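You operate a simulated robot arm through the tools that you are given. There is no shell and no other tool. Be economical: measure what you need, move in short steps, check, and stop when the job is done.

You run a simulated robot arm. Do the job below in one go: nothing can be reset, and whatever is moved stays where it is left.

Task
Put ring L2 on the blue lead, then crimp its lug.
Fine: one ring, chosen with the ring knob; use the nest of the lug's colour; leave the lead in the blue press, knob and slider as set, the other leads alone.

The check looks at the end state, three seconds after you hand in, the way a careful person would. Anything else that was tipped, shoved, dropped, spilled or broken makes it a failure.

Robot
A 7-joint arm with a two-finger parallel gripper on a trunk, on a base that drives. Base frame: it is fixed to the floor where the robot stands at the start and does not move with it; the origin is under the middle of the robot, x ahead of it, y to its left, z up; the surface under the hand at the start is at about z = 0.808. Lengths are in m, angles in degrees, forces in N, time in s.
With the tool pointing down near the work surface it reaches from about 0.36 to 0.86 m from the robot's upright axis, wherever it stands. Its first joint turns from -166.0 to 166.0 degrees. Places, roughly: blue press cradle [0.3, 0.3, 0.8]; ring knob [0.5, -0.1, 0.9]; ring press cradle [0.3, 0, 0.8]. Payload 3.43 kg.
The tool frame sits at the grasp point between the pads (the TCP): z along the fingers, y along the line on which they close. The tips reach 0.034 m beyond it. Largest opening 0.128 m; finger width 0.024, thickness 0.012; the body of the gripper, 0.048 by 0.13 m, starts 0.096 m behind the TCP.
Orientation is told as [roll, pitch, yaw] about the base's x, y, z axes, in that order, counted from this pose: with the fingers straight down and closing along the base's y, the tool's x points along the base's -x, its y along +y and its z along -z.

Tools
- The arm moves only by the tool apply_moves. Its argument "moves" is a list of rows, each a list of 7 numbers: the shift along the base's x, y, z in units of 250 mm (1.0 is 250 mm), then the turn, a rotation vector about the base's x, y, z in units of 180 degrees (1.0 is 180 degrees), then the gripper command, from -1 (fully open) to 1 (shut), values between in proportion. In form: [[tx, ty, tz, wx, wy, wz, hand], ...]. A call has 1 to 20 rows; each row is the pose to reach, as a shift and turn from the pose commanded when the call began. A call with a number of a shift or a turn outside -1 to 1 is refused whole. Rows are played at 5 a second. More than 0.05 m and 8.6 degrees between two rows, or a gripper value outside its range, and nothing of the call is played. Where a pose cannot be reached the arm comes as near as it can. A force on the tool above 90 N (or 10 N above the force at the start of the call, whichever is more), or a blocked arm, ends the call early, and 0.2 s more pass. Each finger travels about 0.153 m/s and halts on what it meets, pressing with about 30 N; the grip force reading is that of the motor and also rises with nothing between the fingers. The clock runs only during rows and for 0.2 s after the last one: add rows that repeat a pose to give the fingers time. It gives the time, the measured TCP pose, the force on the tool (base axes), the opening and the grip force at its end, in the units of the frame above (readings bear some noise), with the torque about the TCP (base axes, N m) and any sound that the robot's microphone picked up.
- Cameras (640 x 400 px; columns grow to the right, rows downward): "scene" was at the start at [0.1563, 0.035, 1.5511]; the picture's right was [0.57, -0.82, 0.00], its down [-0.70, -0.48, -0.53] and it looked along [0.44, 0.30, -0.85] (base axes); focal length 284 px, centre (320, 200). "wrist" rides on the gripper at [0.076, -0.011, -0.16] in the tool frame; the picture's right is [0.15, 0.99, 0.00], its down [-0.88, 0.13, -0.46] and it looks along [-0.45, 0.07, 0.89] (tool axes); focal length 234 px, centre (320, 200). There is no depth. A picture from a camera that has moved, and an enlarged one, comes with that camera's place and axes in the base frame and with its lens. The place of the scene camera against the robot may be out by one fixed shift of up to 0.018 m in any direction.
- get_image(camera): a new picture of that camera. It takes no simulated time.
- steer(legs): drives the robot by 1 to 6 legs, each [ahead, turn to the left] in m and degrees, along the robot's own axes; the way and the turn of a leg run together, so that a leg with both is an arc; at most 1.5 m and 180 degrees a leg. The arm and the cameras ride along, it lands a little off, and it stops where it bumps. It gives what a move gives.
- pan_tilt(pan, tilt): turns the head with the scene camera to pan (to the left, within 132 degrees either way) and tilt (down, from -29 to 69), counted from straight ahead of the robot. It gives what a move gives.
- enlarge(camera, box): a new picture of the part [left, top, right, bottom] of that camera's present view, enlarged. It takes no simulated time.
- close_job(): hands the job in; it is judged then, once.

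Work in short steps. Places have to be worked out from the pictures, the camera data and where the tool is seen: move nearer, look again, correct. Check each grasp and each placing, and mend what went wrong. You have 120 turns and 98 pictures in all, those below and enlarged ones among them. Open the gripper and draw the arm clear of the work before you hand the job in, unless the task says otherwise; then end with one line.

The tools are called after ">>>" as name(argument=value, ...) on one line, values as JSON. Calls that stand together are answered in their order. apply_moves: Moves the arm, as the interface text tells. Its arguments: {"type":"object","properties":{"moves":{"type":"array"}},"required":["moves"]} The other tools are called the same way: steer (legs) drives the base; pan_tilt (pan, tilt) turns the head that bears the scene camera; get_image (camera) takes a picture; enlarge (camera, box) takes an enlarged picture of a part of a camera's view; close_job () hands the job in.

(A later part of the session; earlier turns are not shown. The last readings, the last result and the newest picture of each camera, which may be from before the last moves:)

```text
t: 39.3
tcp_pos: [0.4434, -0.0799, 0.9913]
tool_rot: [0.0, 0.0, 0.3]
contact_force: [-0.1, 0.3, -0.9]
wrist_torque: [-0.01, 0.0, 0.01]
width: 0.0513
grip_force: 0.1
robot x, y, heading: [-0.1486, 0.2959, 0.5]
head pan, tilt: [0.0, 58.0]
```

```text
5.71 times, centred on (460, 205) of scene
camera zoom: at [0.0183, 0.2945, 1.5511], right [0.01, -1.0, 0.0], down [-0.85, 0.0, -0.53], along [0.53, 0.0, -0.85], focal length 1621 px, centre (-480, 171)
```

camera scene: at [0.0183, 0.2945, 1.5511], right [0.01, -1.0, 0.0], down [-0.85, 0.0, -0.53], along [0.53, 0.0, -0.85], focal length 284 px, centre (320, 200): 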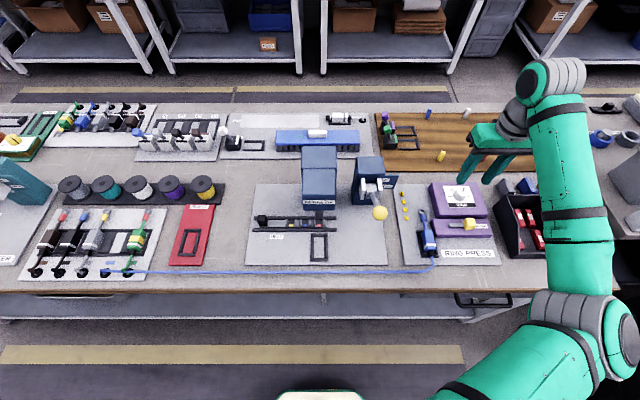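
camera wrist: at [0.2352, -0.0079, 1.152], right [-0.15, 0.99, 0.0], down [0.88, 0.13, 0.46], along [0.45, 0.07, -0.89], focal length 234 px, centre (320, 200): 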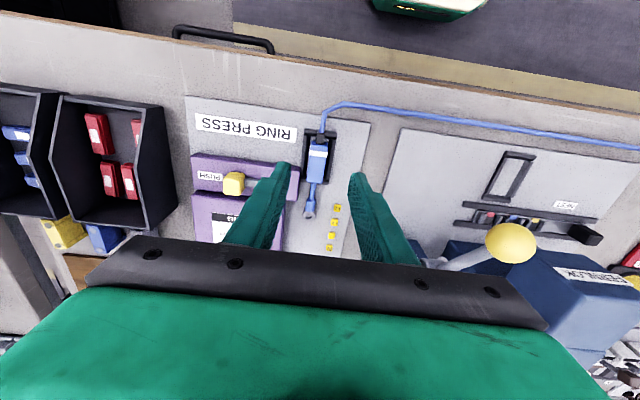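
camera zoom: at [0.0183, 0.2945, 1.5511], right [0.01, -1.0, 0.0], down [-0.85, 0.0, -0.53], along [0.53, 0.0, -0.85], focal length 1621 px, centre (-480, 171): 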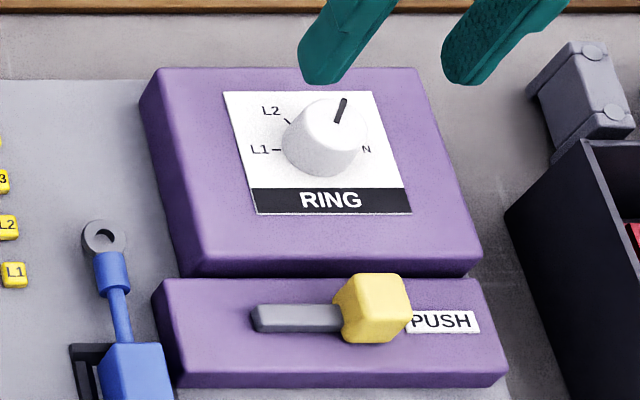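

Knob top is near (0.467, -0.10). I centre the open hand on it for a clear dial view.

>>> apply_moves(moves=[[0, -0.04, 0, 0, 0, 0, -0.2], [0.06, -0.08, 0, 0, 0, 0, -0.2], [0.08, -0.08, -0.1, 0, 0, 0, -0.2], [0.08, -0.08, -0.1, 0, 0, 0, -0.2]])

>>> enlarge(camera="wrist", box=[240, 100, 400, 220])

```text
t: 40.3
tcp_pos: [0.4625, -0.0997, 0.9676]
tool_rot: [0.0, -0.1, 0.0]
contact_force: [-0.5, 0.6, 0.6]
wrist_torque: [0.0, 0.05, 0.02]
width: 0.0767
grip_force: 0.1
robot x, y, heading: [-0.153, 0.298, 0.4]
head pan, tilt: [0.0, 58.0]
```

```text
3.33 times, centred on (320, 160) of wrist
camera zoom: at [0.3859, -0.1103, 1.1261], right [-0.15, 0.99, 0.0], down [0.88, 0.13, 0.46], along [0.45, 0.07, -0.89], focal length 781 px, centre (320, 333)
```

zoom: 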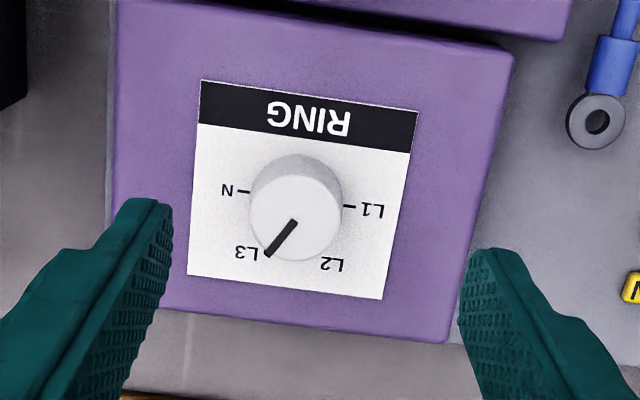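

Knob axis ≈ (0.470, -0.105), top ≈ 0.876; it points at L3, L2 is 60° counter-clockwise. I pre-turn the hand by -30° and lower just above the knob.

>>> apply_moves(moves=[[0.01, -0.01, 0, 0, 0, -0.0417, 0.0], [0.02, -0.02, 0, 0, 0, -0.0833, 0.2], [0.03, -0.022, -0.05, 0, 0, -0.125, 0.2], [0.03, -0.022, -0.12, 0, 0, -0.1667, 0.2], [0.03, -0.022, -0.16, 0, 0, -0.1667, 0.2], [0.03, -0.022, -0.16, 0, 0, -0.1667, 0.2]])

>>> enlarge(camera="wrist", box=[220, 60, 420, 220])

>>> enlarge(camera="scene", box=[420, 160, 520, 240])

```text
t: 41.7
tcp_pos: [0.4703, -0.1045, 0.9268]
tool_rot: [0.1, 0.0, -29.9]
contact_force: [0.3, 0.3, -0.4]
wrist_torque: [0.02, 0.01, 0.02]
width: 0.0509
grip_force: 0.0
robot x, y, heading: [-0.1555, 0.2968, 0.1]
head pan, tilt: [0.0, 58.0]
```

```text
2.50 times, centred on (320, 140) of wrist
camera zoom: at [0.3978, -0.0764, 1.0865], right [0.37, 0.93, 0.0], down [0.83, -0.33, 0.46], along [0.42, -0.17, -0.89], focal length 585 px, centre (320, 350)
```

zoom: 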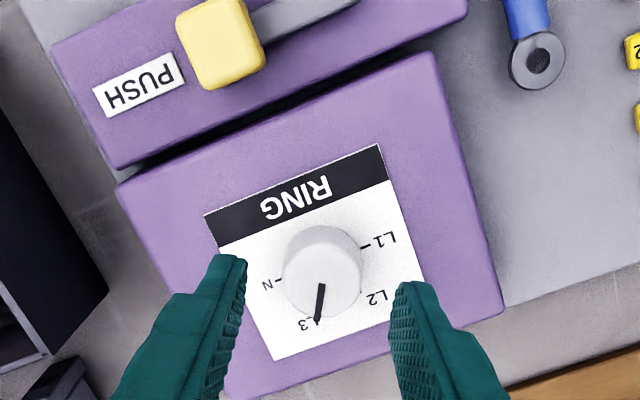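

```text
5.00 times, centred on (470, 200) of scene
camera zoom: at [0.0183, 0.2945, 1.5511], right [0.01, -1.0, 0.0], down [-0.85, 0.0, -0.53], along [0.53, 0.0, -0.85], focal length 1418 px, centre (-430, 200)
```

zoom: 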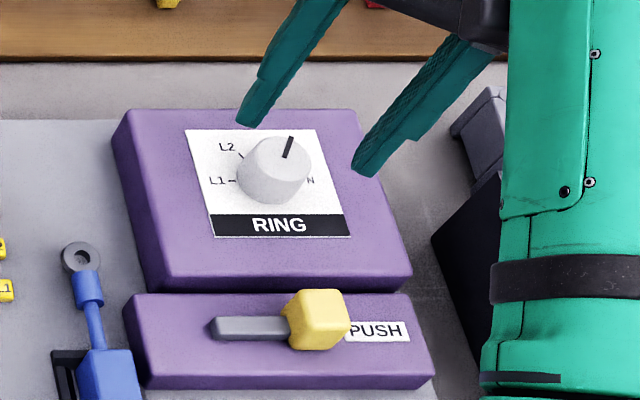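

Numbers agree: knob axis (0.4706, -0.105). Descend around the knob and close.

>>> apply_moves(moves=[[0, 0, -0.06, 0, 0, 0, 0.2], [0, 0, -0.12, 0, 0, 0, 0.2], [0, 0, -0.12, 0, 0, 0, 0.5], [0, 0, -0.12, 0, 0, 0, 0.7], [0, 0, -0.12, 0, 0, 0, 0.8], [0, 0, -0.12, 0, 0, 0, 0.8]])

>>> enlarge(camera="wrist", box=[220, 60, 420, 220])

```text
t: 43.1
tcp_pos: [0.4709, -0.1049, 0.8976]
tool_rot: [0.1, 0.0, -29.8]
contact_force: [5.1, 12.3, -4.2]
wrist_torque: [0.3, -0.48, 0.07]
width: 0.0318
grip_force: 45.6
robot x, y, heading: [-0.1493, 0.2949, 0.1]
head pan, tilt: [0.0, 58.0]
```

```text
2.50 times, centred on (320, 140) of wrist
camera zoom: at [0.3988, -0.0755, 1.0565], right [0.36, 0.93, 0.0], down [0.83, -0.32, 0.46], along [0.42, -0.17, -0.89], focal length 585 px, centre (320, 350)
```

zoom: 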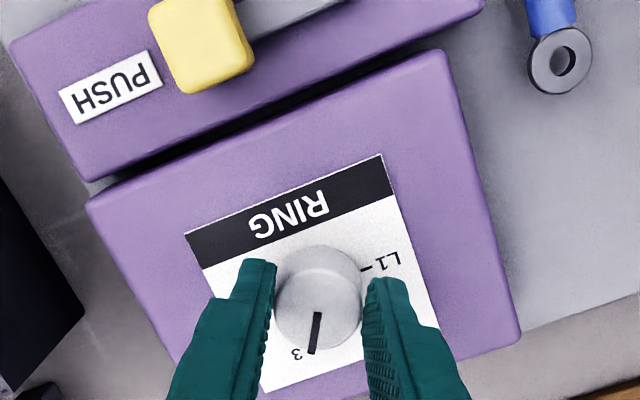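

Gripped (31.8 mm) with a small sideways load; I ease 1 mm in +y and turn +60° counter-clockwise.

>>> apply_moves(moves=[[0.002, 0.005, 0, 0, 0, 0, 0.8], [0.002, 0.005, 0, 0, 0, 0.0417, 0.8], [0.002, 0.005, 0, 0, 0, 0.0833, 0.8], [0.002, 0.005, 0, 0, 0, 0.125, 0.8], [0.002, 0.005, 0, 0, 0, 0.1667, 0.8], [0.002, 0.005, 0, 0, 0, 0.2083, 0.8], [0.002, 0.005, 0, 0, 0, 0.25, 0.8], [0.002, 0.005, 0, 0, 0, 0.2917, 0.8], [0.002, 0.005, 0, 0, 0, 0.3333, 0.8], [0.002, 0.005, 0, 0, 0, 0.3333, 0.8]])

>>> enlarge(camera="wrist", box=[220, 60, 420, 220])

```text
t: 45.3
tcp_pos: [0.4706, -0.1089, 0.8973]
tool_rot: [-0.4, 0.1, 29.9]
contact_force: [21.9, -56.1, -11.0]
wrist_torque: [-1.21, -1.48, -0.27]
width: 0.0317
grip_force: 44.9
robot x, y, heading: [-0.1519, 0.2951, 0.4]
head pan, tilt: [0.0, 58.0]
```

```text
2.50 times, centred on (320, 140) of wrist
camera zoom: at [0.4092, -0.1545, 1.0566], right [-0.62, 0.78, -0.01], down [0.7, 0.55, 0.45], along [0.36, 0.28, -0.89], focal length 585 px, centre (320, 350)
```

zoom: 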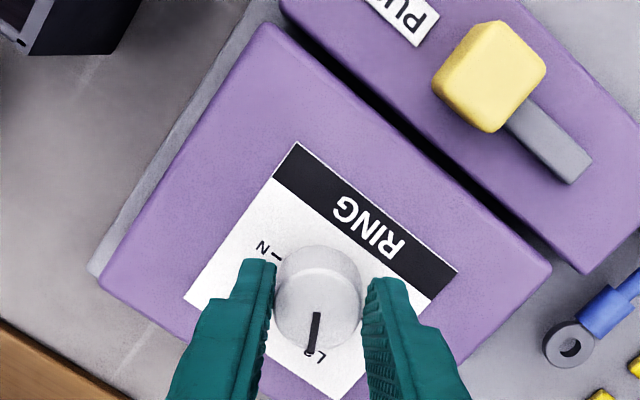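

Mark turned with the hand and now points at L2. I relieve the side load by shifting with it, then open and rise.

>>> apply_moves(moves=[[0.008, -0.012, 0, 0, 0, 0, 0.8], [0.01, -0.018, 0, 0, 0, 0, 0.8], [0.01, -0.018, 0, 0, 0, 0, 0.5], [0.01, -0.018, 0, 0, 0, 0, 0.2], [0.01, -0.018, 0, 0, 0, 0, 0.2]])

>>> apply_moves(moves=[[0, 0, 0.1, 0, 0, 0, 0.2], [0, 0, 0.25, 0, 0, 0, 0.0], [0, 0, 0.25, 0, 0, -0.0417, -0.2], [0, 0, 0.25, 0, 0, -0.0833, -0.2], [0, 0, 0.25, 0, 0, -0.125, -0.2], [0, 0, 0.25, 0, 0, -0.1667, -0.2], [0, 0, 0.25, 0, 0, -0.1667, -0.2]])

>>> enlarge(camera="wrist", box=[240, 80, 400, 200])

```text
t: 46.5
tcp_pos: [0.4732, -0.1082, 0.8972]
tool_rot: [-0.1, 0.0, 30.3]
contact_force: [0.2, 0.2, -0.4]
wrist_torque: [-0.02, -0.02, -0.04]
width: 0.051
grip_force: 0.0
robot x, y, heading: [-0.1495, 0.2988, 0.2]
head pan, tilt: [0.0, 58.0]
```

```text
t: 48.1
tcp_pos: [0.4715, -0.1081, 0.9601]
tool_rot: [0.0, 0.0, 0.0]
contact_force: [-0.3, 0.9, 0.5]
wrist_torque: [-0.01, -0.02, 0.06]
width: 0.0768
grip_force: 0.2
robot x, y, heading: [-0.151, 0.3039, 0.2]
head pan, tilt: [0.0, 58.0]
```

```text
3.33 times, centred on (320, 140) of wrist
camera zoom: at [0.3957, -0.1192, 1.1193], right [-0.15, 0.99, 0.0], down [0.88, 0.13, 0.46], along [0.45, 0.07, -0.89], focal length 781 px, centre (320, 400)
```

zoom: 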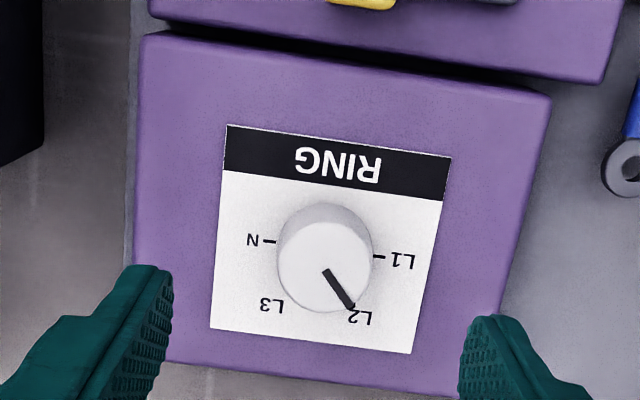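

Knob set to L2. Now above the yellow PUSH handle (≈ (0.373, -0.10)) for a close look.

>>> apply_moves(moves=[[-0.15, 0, 0.05, 0, 0, 0, -0.2], [-0.3, 0.0, 0.05, 0, 0, 0, -0.2], [-0.4, 0.02, 0.05, 0, 0, 0, -0.2], [-0.4, 0.02, 0.05, 0, 0, 0, -0.2]])

>>> enlarge(camera="wrist", box=[220, 70, 420, 220])

```text
t: 49.1
tcp_pos: [0.3716, -0.1028, 0.9717]
tool_rot: [0.0, 0.1, 0.1]
contact_force: [0.6, 0.3, 0.7]
wrist_torque: [-0.02, -0.03, -0.02]
width: 0.0768
grip_force: 0.1
robot x, y, heading: [-0.1499, 0.298, 0.5]
head pan, tilt: [0.0, 58.0]
```

```text
2.67 times, centred on (320, 145) of wrist
camera zoom: at [0.2962, -0.1137, 1.132], right [-0.15, 0.99, 0.0], down [0.88, 0.13, 0.46], along [0.45, 0.07, -0.89], focal length 624 px, centre (320, 347)
```

zoom: 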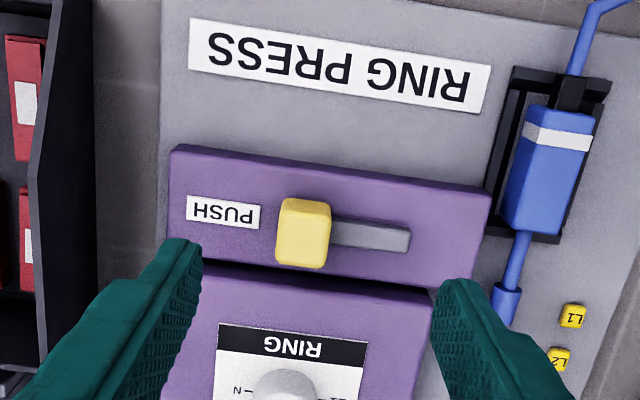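

Handle centre ≈ (0.377, -0.106), top ≈ 0.867. I close the fingers and go down on its -y side.

>>> apply_moves(moves=[[0.01, -0.08, 0, 0, 0, 0, 0.4], [0.022, -0.16, -0.05, 0, 0, 0, 1.0], [0.022, -0.16, -0.15, 0, 0, 0, 1.0], [0.022, -0.16, -0.2, 0, 0, 0, 1.0], [0.022, -0.16, -0.2, 0, 0, 0, 1.0]])

>>> enlarge(camera="wrist", box=[220, 40, 420, 200])

>>> enlarge(camera="scene", box=[400, 180, 520, 270])

```text
t: 50.3
tcp_pos: [0.3785, -0.1429, 0.9224]
tool_rot: [0.0, 0.1, 0.1]
contact_force: [0.0, 0.3, 1.0]
wrist_torque: [0.02, 0.01, 0.01]
width: 0.0
grip_force: 29.3
robot x, y, heading: [-0.1502, 0.3015, 0.2]
head pan, tilt: [0.0, 58.0]
```

```text
2.50 times, centred on (320, 120) of wrist
camera zoom: at [0.3016, -0.1545, 1.0817], right [-0.15, 0.99, 0.0], down [0.88, 0.13, 0.46], along [0.45, 0.07, -0.89], focal length 585 px, centre (320, 400)
```

zoom: 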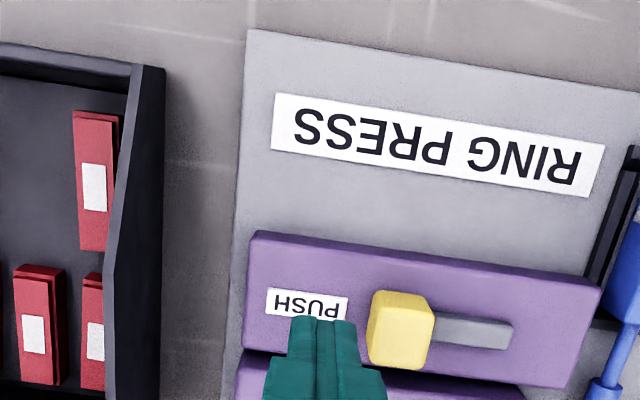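

```text
4.44 times, centred on (460, 225) of scene
camera zoom: at [0.0183, 0.2944, 1.5511], right [0.01, -1.0, 0.0], down [-0.85, 0.0, -0.53], along [0.53, 0.0, -0.85], focal length 1261 px, centre (-302, 89)
```

zoom: 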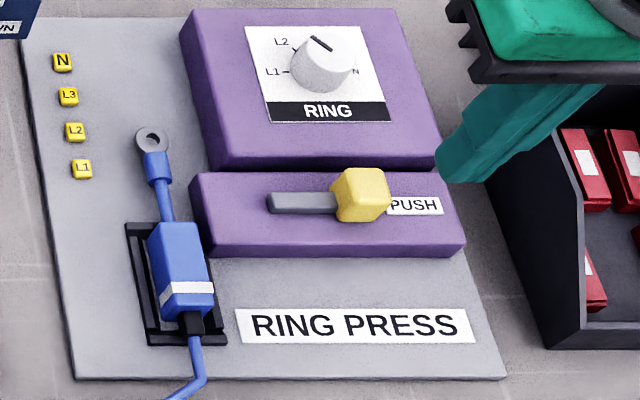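

Position good. Lower to z≈0.891 and push +y toward the slot end in small steps.

>>> apply_moves(moves=[[-0.006, 0, -0.06, 0, 0, 0, 1.0], [-0.006, 0, -0.126, 0, 0, 0, 1.0], [-0.006, 0, -0.126, 0, 0, 0, 1.0]])

>>> apply_moves(moves=[[0, 0.03, 0, 0, 0, 0, 1.0], [0, 0.06, 0, 0, 0, 0, 1.0], [0, 0.09, 0, 0, 0, 0, 1.0], [0, 0.12, 0, 0, 0, 0, 1.0], [0, 0.15, 0, 0, 0, 0, 1.0], [0, 0.15, 0, 0, 0, 0, 1.0]])

>>> enlarge(camera="wrist", box=[220, 20, 420, 180])

```text
t: 51.1
tcp_pos: [0.3773, -0.1438, 0.8919]
tool_rot: [0.0, 0.0, 0.1]
contact_force: [0.9, -1.0, 1.2]
wrist_torque: [0.0, 0.04, 0.01]
width: 0.0
grip_force: 30.0
robot x, y, heading: [-0.1518, 0.2989, 0.1]
head pan, tilt: [0.0, 58.0]
```

```text
t: 52.5
tcp_pos: [0.3774, -0.1056, 0.8908]
tool_rot: [0.0, 0.0, 0.0]
contact_force: [-3.5, -3.9, -1.1]
wrist_torque: [-0.13, 0.05, 0.02]
width: 0.0
grip_force: 29.9
robot x, y, heading: [-0.1505, 0.296, 0.2]
head pan, tilt: [0.0, 58.0]
```

```text
2.50 times, centred on (320, 100) of wrist
camera zoom: at [0.3004, -0.1163, 1.0502], right [-0.15, 0.99, 0.0], down [0.88, 0.13, 0.46], along [0.45, 0.07, -0.89], focal length 585 px, centre (320, 450)
```

zoom: 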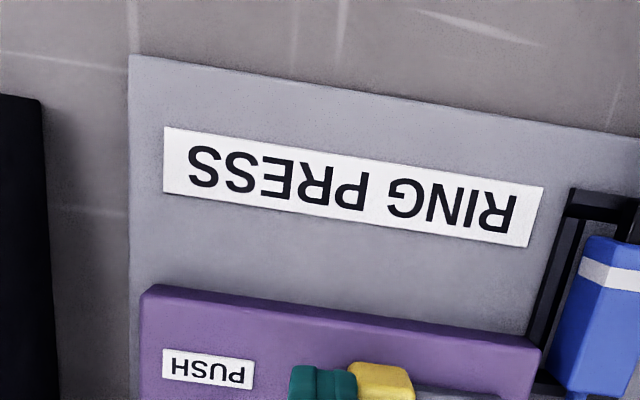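

Handle moves with ~4 N. Keep pushing until the stop.

>>> apply_moves(moves=[[0, 0.02, 0, 0, 0, 0, 1.0], [0, 0.04, 0, 0, 0, 0, 1.0], [0, 0.06, 0, 0, 0, 0, 1.0], [0, 0.06, 0, 0, 0, 0, 1.0]])

>>> enlarge(camera="scene", box=[400, 180, 520, 270])

```text
t: 53.5
tcp_pos: [0.3762, -0.0907, 0.8922]
tool_rot: [0.0, 0.0, 0.1]
contact_force: [-3.3, -6.7, -0.1]
wrist_torque: [-0.19, 0.05, 0.02]
width: 0.0001
grip_force: 29.8
robot x, y, heading: [-0.1543, 0.2978, 0.3]
head pan, tilt: [0.0, 58.0]
```

```text
4.44 times, centred on (460, 225) of scene
camera zoom: at [0.0184, 0.2943, 1.5511], right [0.01, -1.0, 0.0], down [-0.85, 0.0, -0.53], along [0.53, 0.0, -0.85], focal length 1261 px, centre (-302, 89)
```

zoom: 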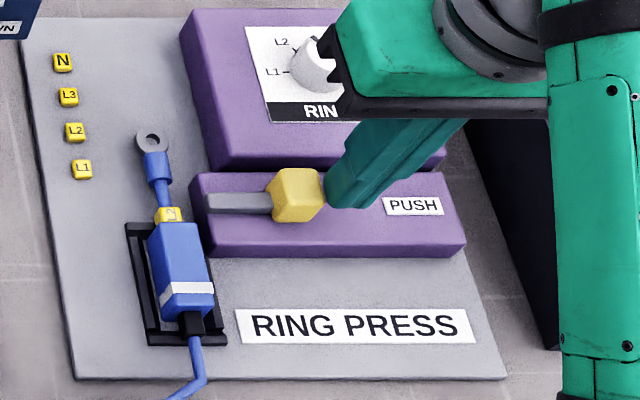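

Ring L2 is already on the lead's wire. Back off from the handle and rise.

>>> apply_moves(moves=[[0, -0.05, 0, 0, 0, 0, 1.0], [0, -0.12, 0, 0, 0, 0, 1.0], [0, -0.2, 0, 0, 0, 0, 1.0], [0, -0.24, 0.05, 0, 0, 0, 1.0], [0, -0.24, 0.2, 0, 0, 0, 1.0], [0, -0.24, 0.3, 0, 0, 0, 0.7]])

>>> enlarge(camera="scene", box=[400, 180, 520, 270])

```text
t: 54.9
tcp_pos: [0.3772, -0.1498, 0.9662]
tool_rot: [0.0, -0.1, 0.3]
contact_force: [0.0, -0.7, -1.1]
wrist_torque: [-0.03, 0.03, 0.01]
width: 0.0194
grip_force: 0.0
robot x, y, heading: [-0.1501, 0.2986, 0.4]
head pan, tilt: [0.0, 58.0]
```

```text
4.44 times, centred on (460, 225) of scene
camera zoom: at [0.0182, 0.2943, 1.5511], right [0.0, -1.0, 0.0], down [-0.85, 0.0, -0.53], along [0.53, 0.0, -0.85], focal length 1261 px, centre (-302, 89)
```

zoom: 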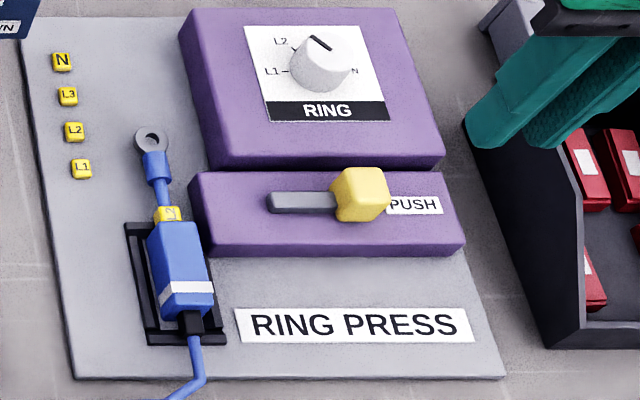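

Handle sprang back, ring L2 sits on the wire. Next the nest slider of the blue press: I travel back along x≈0.27, z≈1.05 to its black knob near (0.39, 0.46).

>>> apply_moves(moves=[[0, 0.05, 0.15, 0, 0, 0, 0.5], [-0.1, 0.1, 0.3, 0, 0, 0, 0.4], [-0.2, 0.2, 0.34, 0, 0, 0, 0.4], [-0.3, 0.35, 0.34, 0, 0, 0, 0.4], [-0.4, 0.5, 0.34, 0, 0, 0, 0.4], [-0.42, 0.69, 0.34, 0, 0, 0, 0.4], [-0.42, 0.88, 0.34, 0, 0, 0, 0.4], [-0.42, 1.0, 0.34, 0, 0, 0, 0.4]])

>>> apply_moves(moves=[[0, 0.19, 0, 0, 0, 0, 0.4], [0, 0.38, 0, 0, 0, 0, 0.4], [0, 0.57, 0, 0, 0, 0, 0.4], [0, 0.76, 0, 0, 0, 0, 0.4], [0, 0.95, 0, 0, 0, 0, 0.4]])

>>> get_image(camera="wrist")

>>> get_image(camera="scene")

```text
t: 56.7
tcp_pos: [0.2711, 0.0992, 1.0502]
tool_rot: [-0.1, 0.0, 0.1]
contact_force: [0.1, 0.8, -0.5]
wrist_torque: [-0.01, 0.0, 0.02]
width: 0.0384
grip_force: 0.1
robot x, y, heading: [-0.1514, 0.2972, 0.2]
head pan, tilt: [0.0, 58.0]
```

```text
t: 57.9
tcp_pos: [0.2727, 0.3376, 1.0501]
tool_rot: [-0.1, 0.0, 0.2]
contact_force: [0.7, -0.1, 0.1]
wrist_torque: [0.04, 0.03, 0.04]
width: 0.0384
grip_force: 0.1
robot x, y, heading: [-0.1483, 0.2974, 0.6]
head pan, tilt: [0.0, 58.0]
```

```text
43 pictures are left
camera wrist: at [0.1967, 0.327, 1.2098], right [-0.15, 0.99, 0.0], down [0.88, 0.13, 0.46], along [0.45, 0.07, -0.89], focal length 234 px, centre (320, 200)
```

wrist: 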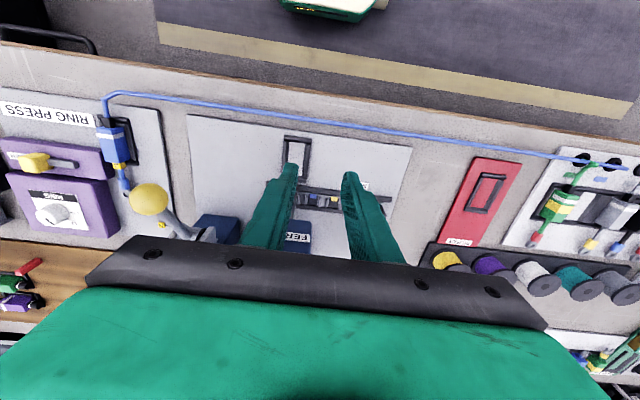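

```text
42 pictures are left
camera scene: at [0.0206, 0.2948, 1.5509], right [0.01, -1.0, 0.0], down [-0.85, -0.01, -0.53], along [0.53, 0.0, -0.85], focal length 284 px, centre (320, 200)
```

scene: 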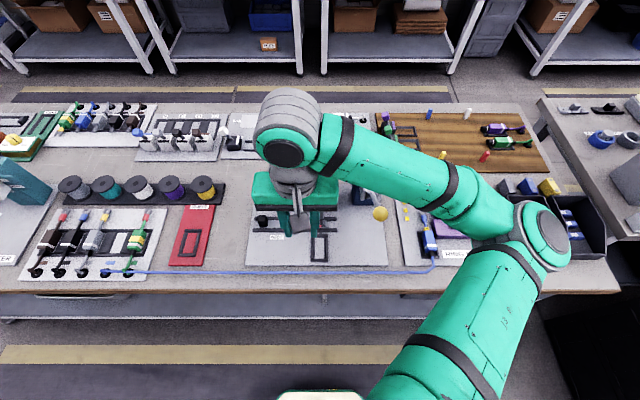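

Now over the slider knob, staying left of the press head.

>>> apply_moves(moves=[[0, 0.19, 0, 0, 0, 0, 0.4], [0.05, 0.36, 0, 0, 0, 0, 0.4], [0.18, 0.47, -0.05, 0, 0, 0, 0.4], [0.32, 0.5, -0.15, 0, 0, 0, 0.2], [0.4, 0.5, -0.28, 0, 0, 0, 0.2], [0.4, 0.5, -0.28, 0, 0, 0, 0.2]])

>>> get_image(camera="wrist")

>>> enlarge(camera="wrist", box=[140, 80, 420, 240])

```text
t: 59.3
tcp_pos: [0.3705, 0.4616, 0.9802]
tool_rot: [0.0, 0.0, 0.1]
contact_force: [0.1, 0.3, 0.2]
wrist_torque: [-0.02, 0.02, 0.03]
width: 0.0513
grip_force: 0.1
robot x, y, heading: [-0.1527, 0.2938, 0.3]
head pan, tilt: [0.0, 58.0]
```

```text
41 pictures are left
camera wrist: at [0.2945, 0.45, 1.1393], right [-0.15, 0.99, 0.0], down [0.88, 0.13, 0.46], along [0.45, 0.07, -0.89], focal length 234 px, centre (320, 200)
```

wrist: 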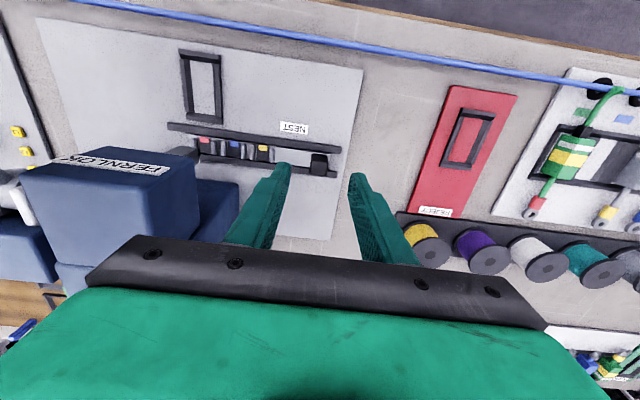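

```text
2.29 times, centred on (280, 160) of wrist
camera zoom: at [0.2945, 0.45, 1.1393], right [-0.15, 0.99, 0.0], down [0.88, 0.13, 0.46], along [0.45, 0.07, -0.89], focal length 535 px, centre (411, 291)
```

zoom: 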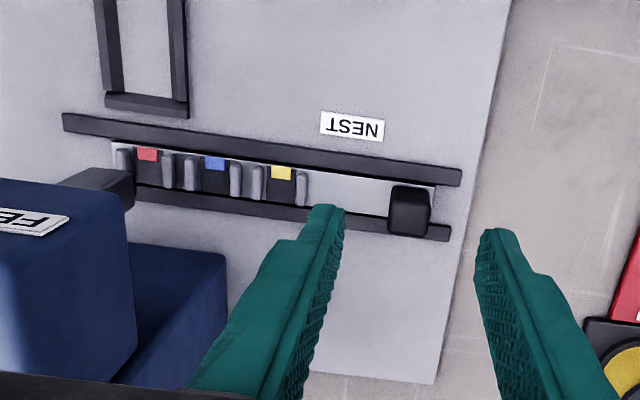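

Slider knob top ≈ (0.391, 0.464); pockets are 40 mm apart, red now under the ram, blue must move -40 mm in y. I lower over the knob.

>>> apply_moves(moves=[[0.082, 0.01, 0, 0, 0, 0, 0.2], [0.082, 0.01, -0.15, 0, 0, 0, 0.2], [0.082, 0.01, -0.3, 0, 0, 0, 0.2], [0.082, 0.01, -0.36, 0, 0, 0, 0.2], [0.082, 0.01, -0.36, 0, 0, 0, 0.2]])

>>> enlarge(camera="wrist", box=[200, 40, 440, 220])

>>> enlarge(camera="scene", box=[210, 170, 330, 260])

```text
t: 60.5
tcp_pos: [0.3942, 0.4644, 0.8913]
tool_rot: [0.0, 0.0, 0.1]
contact_force: [-0.3, -0.6, -1.0]
wrist_torque: [0.02, 0.0, 0.0]
width: 0.0515
grip_force: 0.0
robot x, y, heading: [-0.1557, 0.2987, 0.4]
head pan, tilt: [0.0, 58.0]
```

```text
2.22 times, centred on (320, 130) of wrist
camera zoom: at [0.3166, 0.4541, 1.0501], right [-0.15, 0.99, 0.0], down [0.88, 0.13, 0.46], along [0.45, 0.07, -0.89], focal length 520 px, centre (320, 356)
```

zoom: 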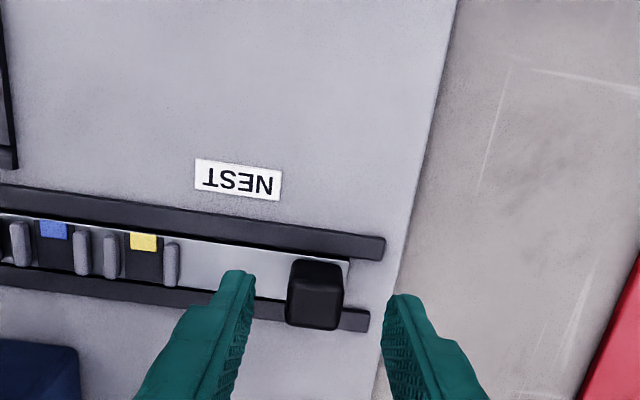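

```text
4.44 times, centred on (270, 215) of scene
camera zoom: at [0.0188, 0.2946, 1.5511], right [0.01, -1.0, 0.0], down [-0.85, 0.0, -0.53], along [0.53, 0.0, -0.85], focal length 1261 px, centre (542, 133)
```

zoom: 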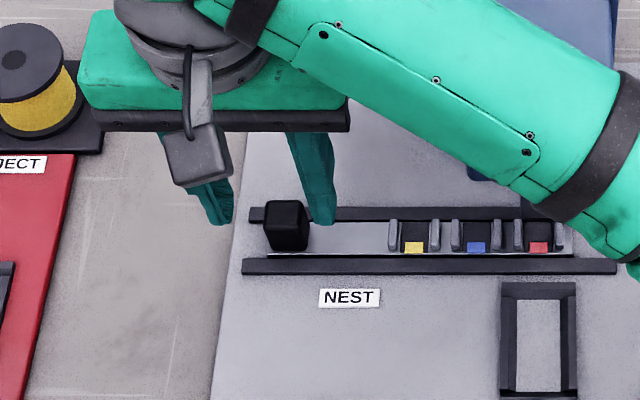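

Fingers straddle the knob. Lower to z≈0.866 and grip it.

>>> apply_moves(moves=[[0, 0, -0.05, 0, 0, 0, 0.2], [0, 0, -0.1, 0, 0, 0, 0.2], [0, 0, -0.1, 0, 0, 0, 0.2]])

>>> apply_moves(moves=[[0, 0, 0, 0, 0, 0, 0.5], [0, 0, 0, 0, 0, 0, 0.7], [0, 0, 0, 0, 0, 0, 0.85], [0, 0, 0, 0, 0, 0, 0.85]])

>>> enlarge(camera="wrist", box=[200, 20, 440, 200])

```text
t: 61.3
tcp_pos: [0.3927, 0.4659, 0.8659]
tool_rot: [0.0, 0.0, 0.2]
contact_force: [-0.1, 0.2, -0.2]
wrist_torque: [-0.01, -0.02, -0.04]
width: 0.0509
grip_force: 0.1
robot x, y, heading: [-0.151, 0.2953, 0.1]
head pan, tilt: [0.0, 58.0]
```

```text
t: 62.3
tcp_pos: [0.3922, 0.4635, 0.8663]
tool_rot: [-0.2, 0.1, 0.1]
contact_force: [-4.9, -20.1, -3.9]
wrist_torque: [-0.58, 0.4, 0.09]
width: 0.0237
grip_force: 45.7
robot x, y, heading: [-0.1505, 0.2999, 0.3]
head pan, tilt: [0.0, 58.0]
```

```text
2.22 times, centred on (320, 110) of wrist
camera zoom: at [0.3162, 0.4533, 1.0252], right [-0.15, 0.99, 0.0], down [0.88, 0.13, 0.45], along [0.45, 0.07, -0.89], focal length 520 px, centre (320, 400)
```

zoom: 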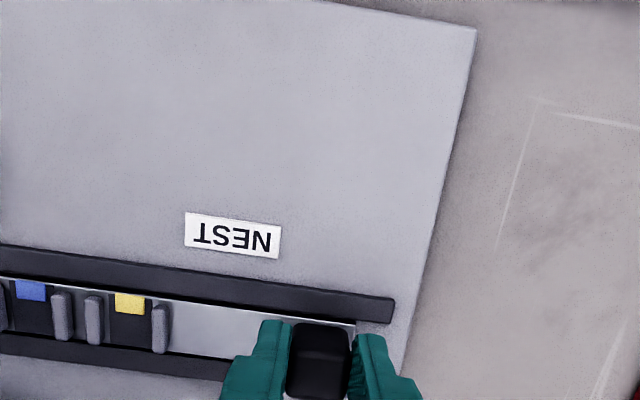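

Gripped (23.7 mm) with the slider holding at 0.4635. Slide it -40 mm in y.

>>> apply_moves(moves=[[0, -0.03, 0, 0, 0, 0, 0.85], [0, -0.06, 0, 0, 0, 0, 0.85], [0, -0.09, 0, 0, 0, 0, 0.85], [0, -0.12, 0, 0, 0, 0, 0.85], [0, -0.15, 0, 0, 0, 0, 0.85], [0, -0.166, 0, 0, 0, 0, 0.85], [0, -0.166, 0, 0, 0, 0, 0.85]])

>>> enlarge(camera="scene", box=[210, 170, 350, 270])

```text
t: 63.9
tcp_pos: [0.3925, 0.4233, 0.866]
tool_rot: [0.0, -0.2, 0.0]
contact_force: [9.9, -0.1, -2.0]
wrist_torque: [0.04, -0.98, 0.15]
width: 0.0233
grip_force: 44.9
robot x, y, heading: [-0.151, 0.2997, 0.2]
head pan, tilt: [0.0, 58.0]
```

```text
4.00 times, centred on (280, 220) of scene
camera zoom: at [0.0187, 0.2946, 1.551], right [0.01, -1.0, 0.0], down [-0.85, 0.0, -0.53], along [0.53, 0.0, -0.85], focal length 1135 px, centre (480, 120)
```

zoom: 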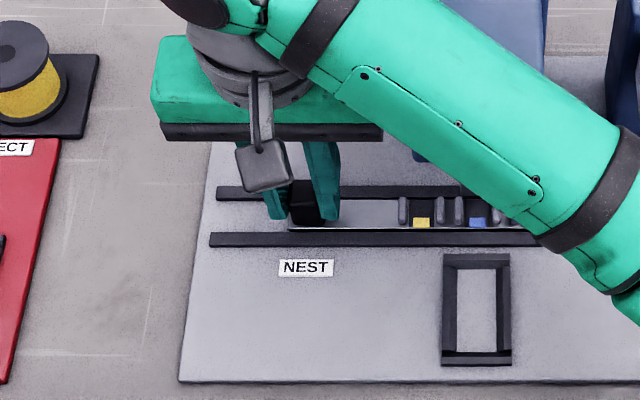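

Slider moved exactly 40 mm; blue pocket lines up with the cradle. Release and rise.

>>> apply_moves(moves=[[0, 0, 0, 0, 0, 0, 0.5], [0, 0, 0, 0, 0, 0, 0.2], [0, 0, 0, 0, 0, 0, 0.2], [0, 0, 0.12, 0, 0, 0, 0.2], [0, 0, 0.28, 0, 0, 0, 0.2], [-0.1, 0, 0.4, 0, 0, 0, 0.2], [-0.25, -0.05, 0.48, 0, 0, 0, 0.2], [-0.35, -0.15, 0.52, 0, 0, 0, 0.2], [-0.44, -0.25, 0.56, 0, 0, 0, 0.2]])

>>> enlarge(camera="wrist", box=[200, 100, 440, 260])

>>> pan_tilt(pan=0, tilt=45)

>>> enlarge(camera="scene", box=[250, 180, 410, 300])

```text
t: 65.9
tcp_pos: [0.2818, 0.361, 1.006]
tool_rot: [0.0, 0.0, 0.1]
contact_force: [0.2, -0.1, 0.5]
wrist_torque: [-0.04, -0.03, 0.01]
width: 0.0511
grip_force: 0.0
robot x, y, heading: [-0.1507, 0.2953, 0.1]
head pan, tilt: [0.0, 58.0]
```

```text
2.50 times, centred on (320, 180) of wrist
camera zoom: at [0.2062, 0.3501, 1.1654], right [-0.15, 0.99, 0.0], down [0.88, 0.13, 0.46], along [0.45, 0.07, -0.89], focal length 585 px, centre (320, 250)
```

zoom: 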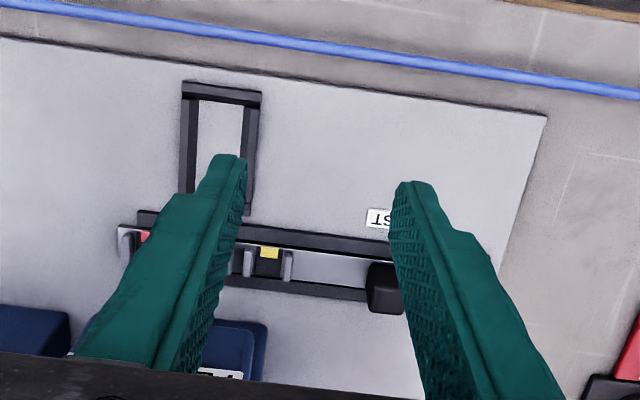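

```text
t: 66.6
tcp_pos: [0.2818, 0.3596, 1.0057]
tool_rot: [0.0, 0.0, 0.1]
contact_force: [0.5, -0.1, 0.6]
wrist_torque: [0.03, 0.0, 0.02]
width: 0.0512
grip_force: 0.1
robot x, y, heading: [-0.1471, 0.2997, 0.3]
head pan, tilt: [0.0, 45.0]
```

```text
3.33 times, centred on (330, 240) of scene
camera zoom: at [0.0307, 0.2947, 1.5681], right [0.01, -1.0, 0.0], down [-0.71, 0.0, -0.71], along [0.71, 0.0, -0.71], focal length 946 px, centre (287, 67)
```

zoom: 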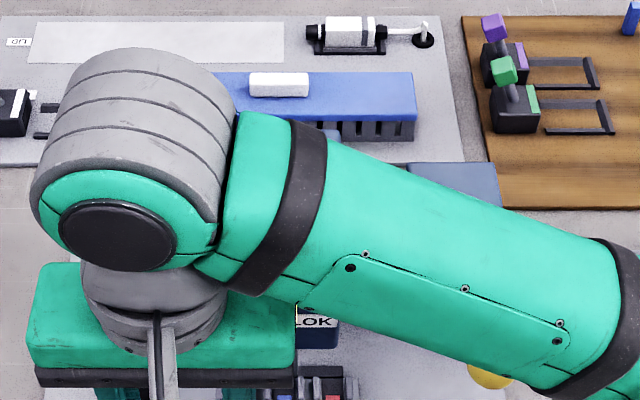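

Slider knob is released at its new place. Now back to the ring press to fetch the lead.

>>> apply_moves(moves=[[-0.03, -0.1, 0.16, 0, 0, 0, 0.2], [-0.04, -0.28, 0.18, 0, 0, 0, 0.2], [-0.04, -0.47, 0.18, 0, 0, 0, 0.2], [-0.04, -0.66, 0.18, 0, 0, 0, 0.2], [-0.04, -0.85, 0.18, 0, 0, 0, 0.2], [-0.04, -1.0, 0.18, 0, 0, 0, 0.2]])

>>> apply_moves(moves=[[0.05, -0.18, 0, 0, 0, 0, 0.2], [0.1, -0.35, 0, 0, 0, 0, 0.2], [0.18, -0.432, -0.1, 0, 0, 0, 0.2], [0.226, -0.432, -0.28, 0, 0, 0, 0.2], [0.226, -0.432, -0.46, 0, 0, 0, 0.2], [0.226, -0.432, -0.52, 0, 0, 0, 0.2], [0.226, -0.432, -0.52, 0, 0, 0, 0.2]])

>>> enlarge(camera="wrist", box=[220, 50, 420, 230])

```text
t: 68.0
tcp_pos: [0.2738, 0.1105, 1.0517]
tool_rot: [0.0, 0.0, 0.3]
contact_force: [-0.4, -0.4, -0.9]
wrist_torque: [0.03, 0.02, -0.02]
width: 0.0514
grip_force: 0.0
robot x, y, heading: [-0.1503, 0.298, 0.1]
head pan, tilt: [0.0, 45.0]
```

```text
t: 69.6
tcp_pos: [0.3293, 0.0007, 0.921]
tool_rot: [0.0, 0.1, 0.0]
contact_force: [0.1, -0.2, -0.3]
wrist_torque: [-0.03, 0.02, -0.02]
width: 0.0511
grip_force: 0.1
robot x, y, heading: [-0.1473, 0.2949, 0.4]
head pan, tilt: [0.0, 45.0]
```

```text
2.22 times, centred on (320, 140) of wrist
camera zoom: at [0.2525, -0.009, 1.0801], right [-0.15, 0.99, 0.0], down [0.88, 0.13, 0.46], along [0.45, 0.07, -0.89], focal length 520 px, centre (320, 333)
```

zoom: 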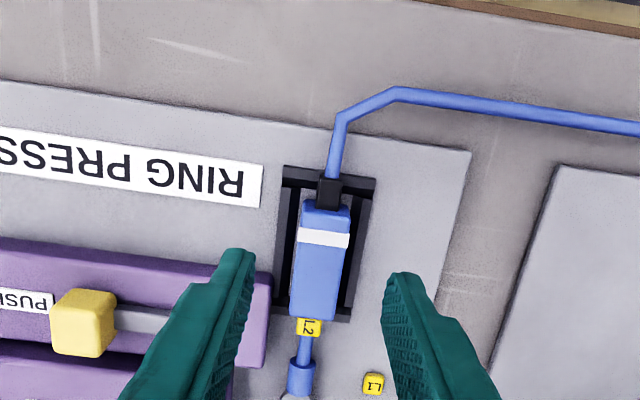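

Lead body at y≈0.004. Shift +3 mm, lower, and grip the rear part of the body (clear of the purple box and ring).

>>> apply_moves(moves=[[-0.004, 0.012, -0.1, 0, 0, 0, 0.2], [-0.004, 0.012, -0.2, 0, 0, 0, 0.2], [-0.004, 0.012, -0.258, 0, 0, 0, 0.2], [-0.004, 0.012, -0.258, 0, 0, 0, 0.2], [-0.004, 0.012, -0.258, 0, 0, 0, 0.5], [-0.004, 0.012, -0.258, 0, 0, 0, 0.7], [-0.004, 0.012, -0.258, 0, 0, 0, 0.9], [-0.004, 0.012, -0.258, 0, 0, 0, 0.9]])

>>> apply_moves(moves=[[0, 0, 0.06, 0, 0, 0, 0.9], [0, 0, 0.14, 0, 0, 0, 0.9], [0, 0, 0.25, 0, 0, 0, 0.9], [0, 0, 0.25, 0, 0, 0, 0.9]])

>>> enlarge(camera="wrist", box=[220, 50, 420, 230])

```text
t: 71.4
tcp_pos: [0.3278, 0.0063, 0.8563]
tool_rot: [0.1, 0.0, 0.1]
contact_force: [0.8, -2.2, -0.3]
wrist_torque: [-0.05, -0.03, -0.05]
width: 0.0231
grip_force: 30.0
robot x, y, heading: [-0.1495, 0.2969, 0.4]
head pan, tilt: [0.0, 45.0]
```

```text
t: 72.4
tcp_pos: [0.3275, 0.0059, 0.921]
tool_rot: [-0.1, 0.0, 0.0]
contact_force: [-0.6, 0.0, -0.6]
wrist_torque: [-0.05, 0.03, 0.0]
width: 0.0229
grip_force: 29.9
robot x, y, heading: [-0.1498, 0.2951, 0.6]
head pan, tilt: [0.0, 45.0]
```

```text
2.22 times, centred on (320, 140) of wrist
camera zoom: at [0.2516, -0.0051, 1.0787], right [-0.15, 0.99, 0.0], down [0.88, 0.13, 0.46], along [0.45, 0.07, -0.89], focal length 520 px, centre (320, 333)
```

zoom: 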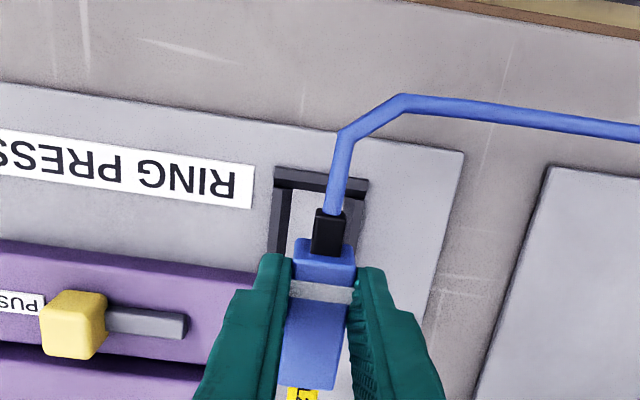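

Lead held. Before bringing it over, view the press head/ram while the arm isn't in front.

>>> enlarge(camera="scene", box=[250, 190, 430, 325])

```text
2.96 times, centred on (340, 258) of scene
camera zoom: at [0.0307, 0.2946, 1.5682], right [0.01, -1.0, 0.0], down [-0.71, 0.0, -0.71], along [0.71, 0.0, -0.71], focal length 840 px, centre (261, 30)
```

zoom: 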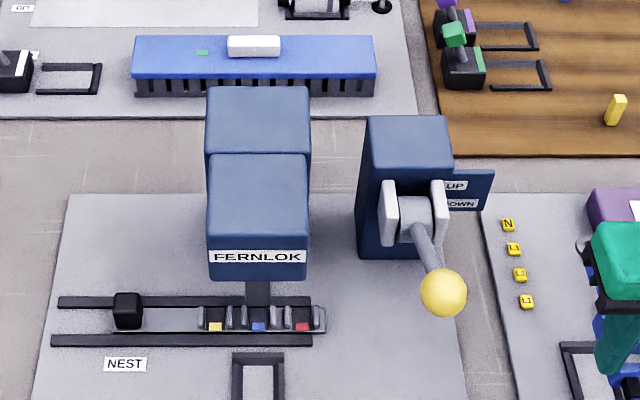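

Lever ball ≈ (0.335, 0.175, 0.99), so I cross high (z≈1.12) at x≈0.25. The press head overhangs the nest, so the lug must be slid in from the robot side at low height.

>>> apply_moves(moves=[[-0.05, 0, 0.15, 0, 0, 0, 0.9], [-0.12, 0, 0.33, 0, 0, 0, 0.9], [-0.2, 0, 0.5, 0, 0, 0, 0.9], [-0.27, 0.02, 0.67, 0, 0, 0, 0.9], [-0.31, 0.1, 0.8, 0, 0, 0, 0.9], [-0.31, 0.28, 0.8, 0, 0, 0, 0.9], [-0.31, 0.47, 0.8, 0, 0, 0, 0.9], [-0.31, 0.66, 0.8, 0, 0, 0, 0.9], [-0.31, 0.84, 0.8, 0, 0, 0, 0.9], [-0.31, 1.0, 0.8, 0, 0, 0, 0.9]])

>>> apply_moves(moves=[[0, 0.1, 0, 0, 0, 0, 0.9], [0, 0.2, -0.05, 0, 0, 0, 0.9], [0, 0.2, -0.2, 0, 0, 0, 0.9], [0, 0.2, -0.38, 0, 0, 0, 0.9], [0, 0.2, -0.5, 0, 0, 0, 0.9], [0, 0.2, -0.6, 0, 0, 0, 0.9], [0, 0.2, -0.6, 0, 0, 0, 0.9]])

>>> get_image(camera="wrist")

>>> get_image(camera="scene")

```text
t: 74.6
tcp_pos: [0.2496, 0.2548, 1.1205]
tool_rot: [0.0, 0.0, 0.1]
contact_force: [-0.5, -0.5, -0.6]
wrist_torque: [0.05, 0.02, -0.03]
width: 0.023
grip_force: 30.3
robot x, y, heading: [-0.1497, 0.2948, 0.2]
head pan, tilt: [0.0, 45.0]
```

```text
t: 76.2
tcp_pos: [0.2495, 0.3061, 0.9681]
tool_rot: [0.0, 0.0, 0.0]
contact_force: [0.1, -0.4, -0.7]
wrist_torque: [0.03, 0.01, -0.01]
width: 0.0232
grip_force: 30.3
robot x, y, heading: [-0.151, 0.2959, 0.2]
head pan, tilt: [0.0, 45.0]
```

```text
30 pictures are left
camera wrist: at [0.1733, 0.2945, 1.1276], right [-0.15, 0.99, 0.0], down [0.88, 0.13, 0.46], along [0.45, 0.07, -0.89], focal length 234 px, centre (320, 200)
```

wrist: 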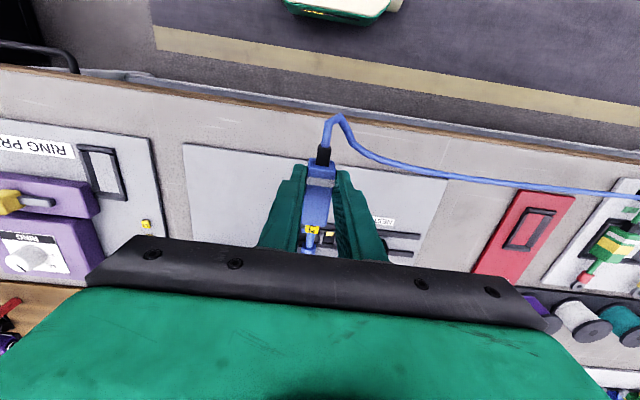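

```text
29 pictures are left
camera scene: at [0.0308, 0.2946, 1.5682], right [0.01, -1.0, 0.0], down [-0.71, 0.0, -0.71], along [0.71, 0.0, -0.71], focal length 284 px, centre (320, 200)
```

scene: 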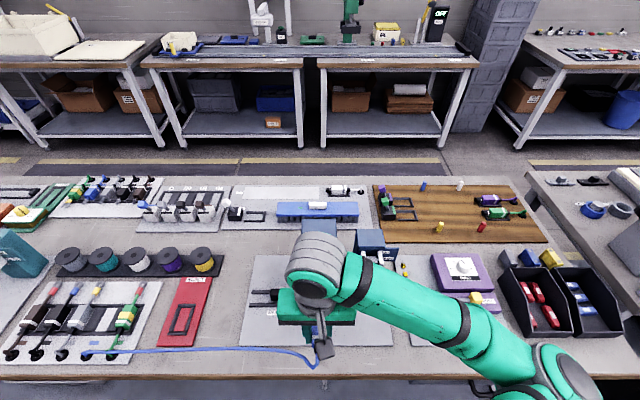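

Lower at x≈0.24 down to z≈0.868 (12 mm above seated height) in front of the head.

>>> apply_moves(moves=[[-0.04, 0.004, -0.1, 0, 0, 0, 0.9], [-0.04, 0.004, -0.2, 0, 0, 0, 0.9], [-0.04, 0.004, -0.3, 0, 0, 0, 0.9], [-0.04, 0.004, -0.36, 0, 0, 0, 0.9], [-0.04, 0.004, -0.4, 0, 0, 0, 0.9], [-0.04, 0.004, -0.4, 0, 0, 0, 0.9]])

>>> enlarge(camera="wrist", box=[200, 40, 440, 260])

>>> enlarge(camera="scene", box=[240, 220, 400, 360])

```text
t: 77.6
tcp_pos: [0.24, 0.3068, 0.8682]
tool_rot: [0.1, 0.0, 0.1]
contact_force: [-0.6, 0.5, -0.6]
wrist_torque: [0.0, 0.01, 0.01]
width: 0.023
grip_force: 29.5
robot x, y, heading: [-0.1477, 0.2979, 0.3]
head pan, tilt: [0.0, 45.0]
```

```text
1.82 times, centred on (320, 150) of wrist
camera zoom: at [0.1626, 0.2955, 1.0278], right [-0.15, 0.99, 0.0], down [0.88, 0.13, 0.46], along [0.45, 0.07, -0.89], focal length 426 px, centre (320, 291)
```

zoom: 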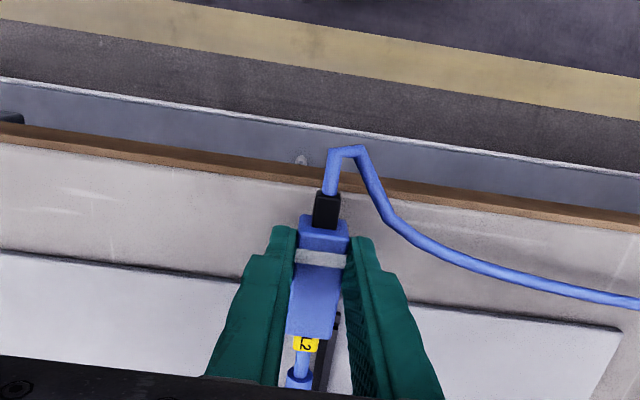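

```text
2.86 times, centred on (320, 290) of scene
camera zoom: at [0.0308, 0.2946, 1.5682], right [0.01, -1.0, 0.0], down [-0.71, 0.0, -0.71], along [0.71, 0.0, -0.71], focal length 810 px, centre (320, -57)
```

zoom: 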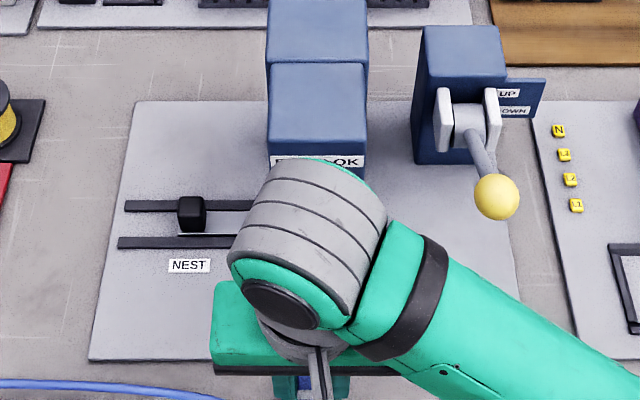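

Slide forward in small steps at this height, then check y alignment with the cradle.

>>> apply_moves(moves=[[0.05, 0, 0, 0, 0, 0, 0.9], [0.1, 0, 0, 0, 0, 0, 0.9], [0.15, 0, 0, 0, 0, 0, 0.9], [0.2, 0, 0, 0, 0, 0, 0.9], [0.2, 0, 0, 0, 0, 0, 0.9]])

>>> enlarge(camera="wrist", box=[200, 40, 440, 240])

```text
t: 78.8
tcp_pos: [0.2905, 0.3052, 0.8698]
tool_rot: [0.0, 0.1, 0.1]
contact_force: [-0.1, 0.5, 0.1]
wrist_torque: [-0.01, 0.0, -0.01]
width: 0.0231
grip_force: 29.5
robot x, y, heading: [-0.1525, 0.2965, 0.6]
head pan, tilt: [0.0, 45.0]
```

```text
2.00 times, centred on (320, 140) of wrist
camera zoom: at [0.2134, 0.2949, 1.028], right [-0.15, 0.99, 0.0], down [0.88, 0.13, 0.46], along [0.45, 0.07, -0.89], focal length 468 px, centre (320, 320)
```

zoom: 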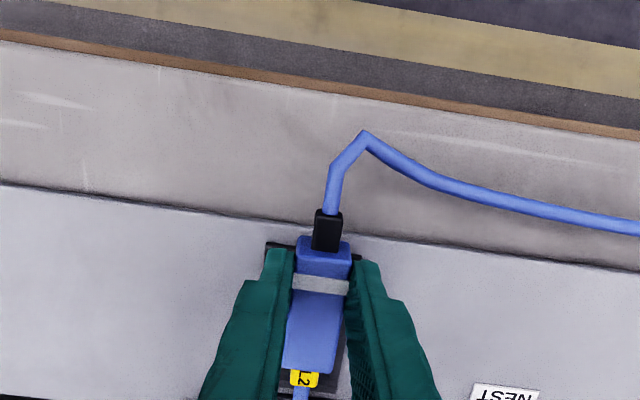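

No contact. Near bar centre y≈0.304; shift -1.5 mm and advance to x≈0.314.

>>> apply_moves(moves=[[0.03, -0.006, 0, 0, 0, 0, 0.9], [0.06, -0.006, 0, 0, 0, 0, 0.9], [0.094, -0.006, 0, 0, 0, 0, 0.9], [0.094, -0.006, 0, 0, 0, 0, 0.9]])

>>> enlarge(camera="wrist", box=[220, 20, 420, 190])

```text
t: 79.8
tcp_pos: [0.3125, 0.3048, 0.8692]
tool_rot: [-0.1, 0.0, 0.0]
contact_force: [0.9, 0.2, -0.1]
wrist_torque: [-0.01, 0.01, -0.02]
width: 0.0233
grip_force: 29.8
robot x, y, heading: [-0.1547, 0.2991, 0.4]
head pan, tilt: [0.0, 45.0]
```

```text
2.35 times, centred on (320, 105) of wrist
camera zoom: at [0.2359, 0.2929, 1.0277], right [-0.15, 0.99, 0.0], down [0.88, 0.13, 0.46], along [0.45, 0.07, -0.89], focal length 551 px, centre (320, 424)
```

zoom: 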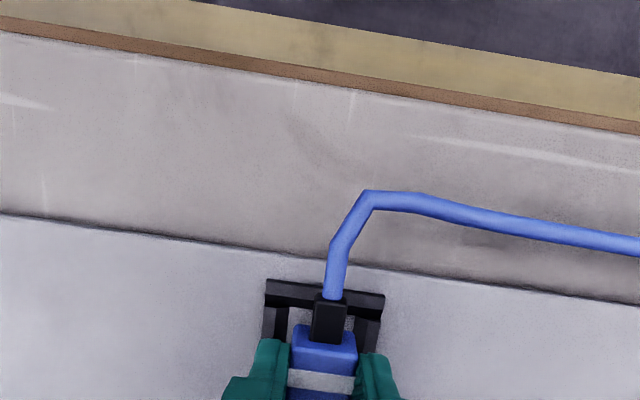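

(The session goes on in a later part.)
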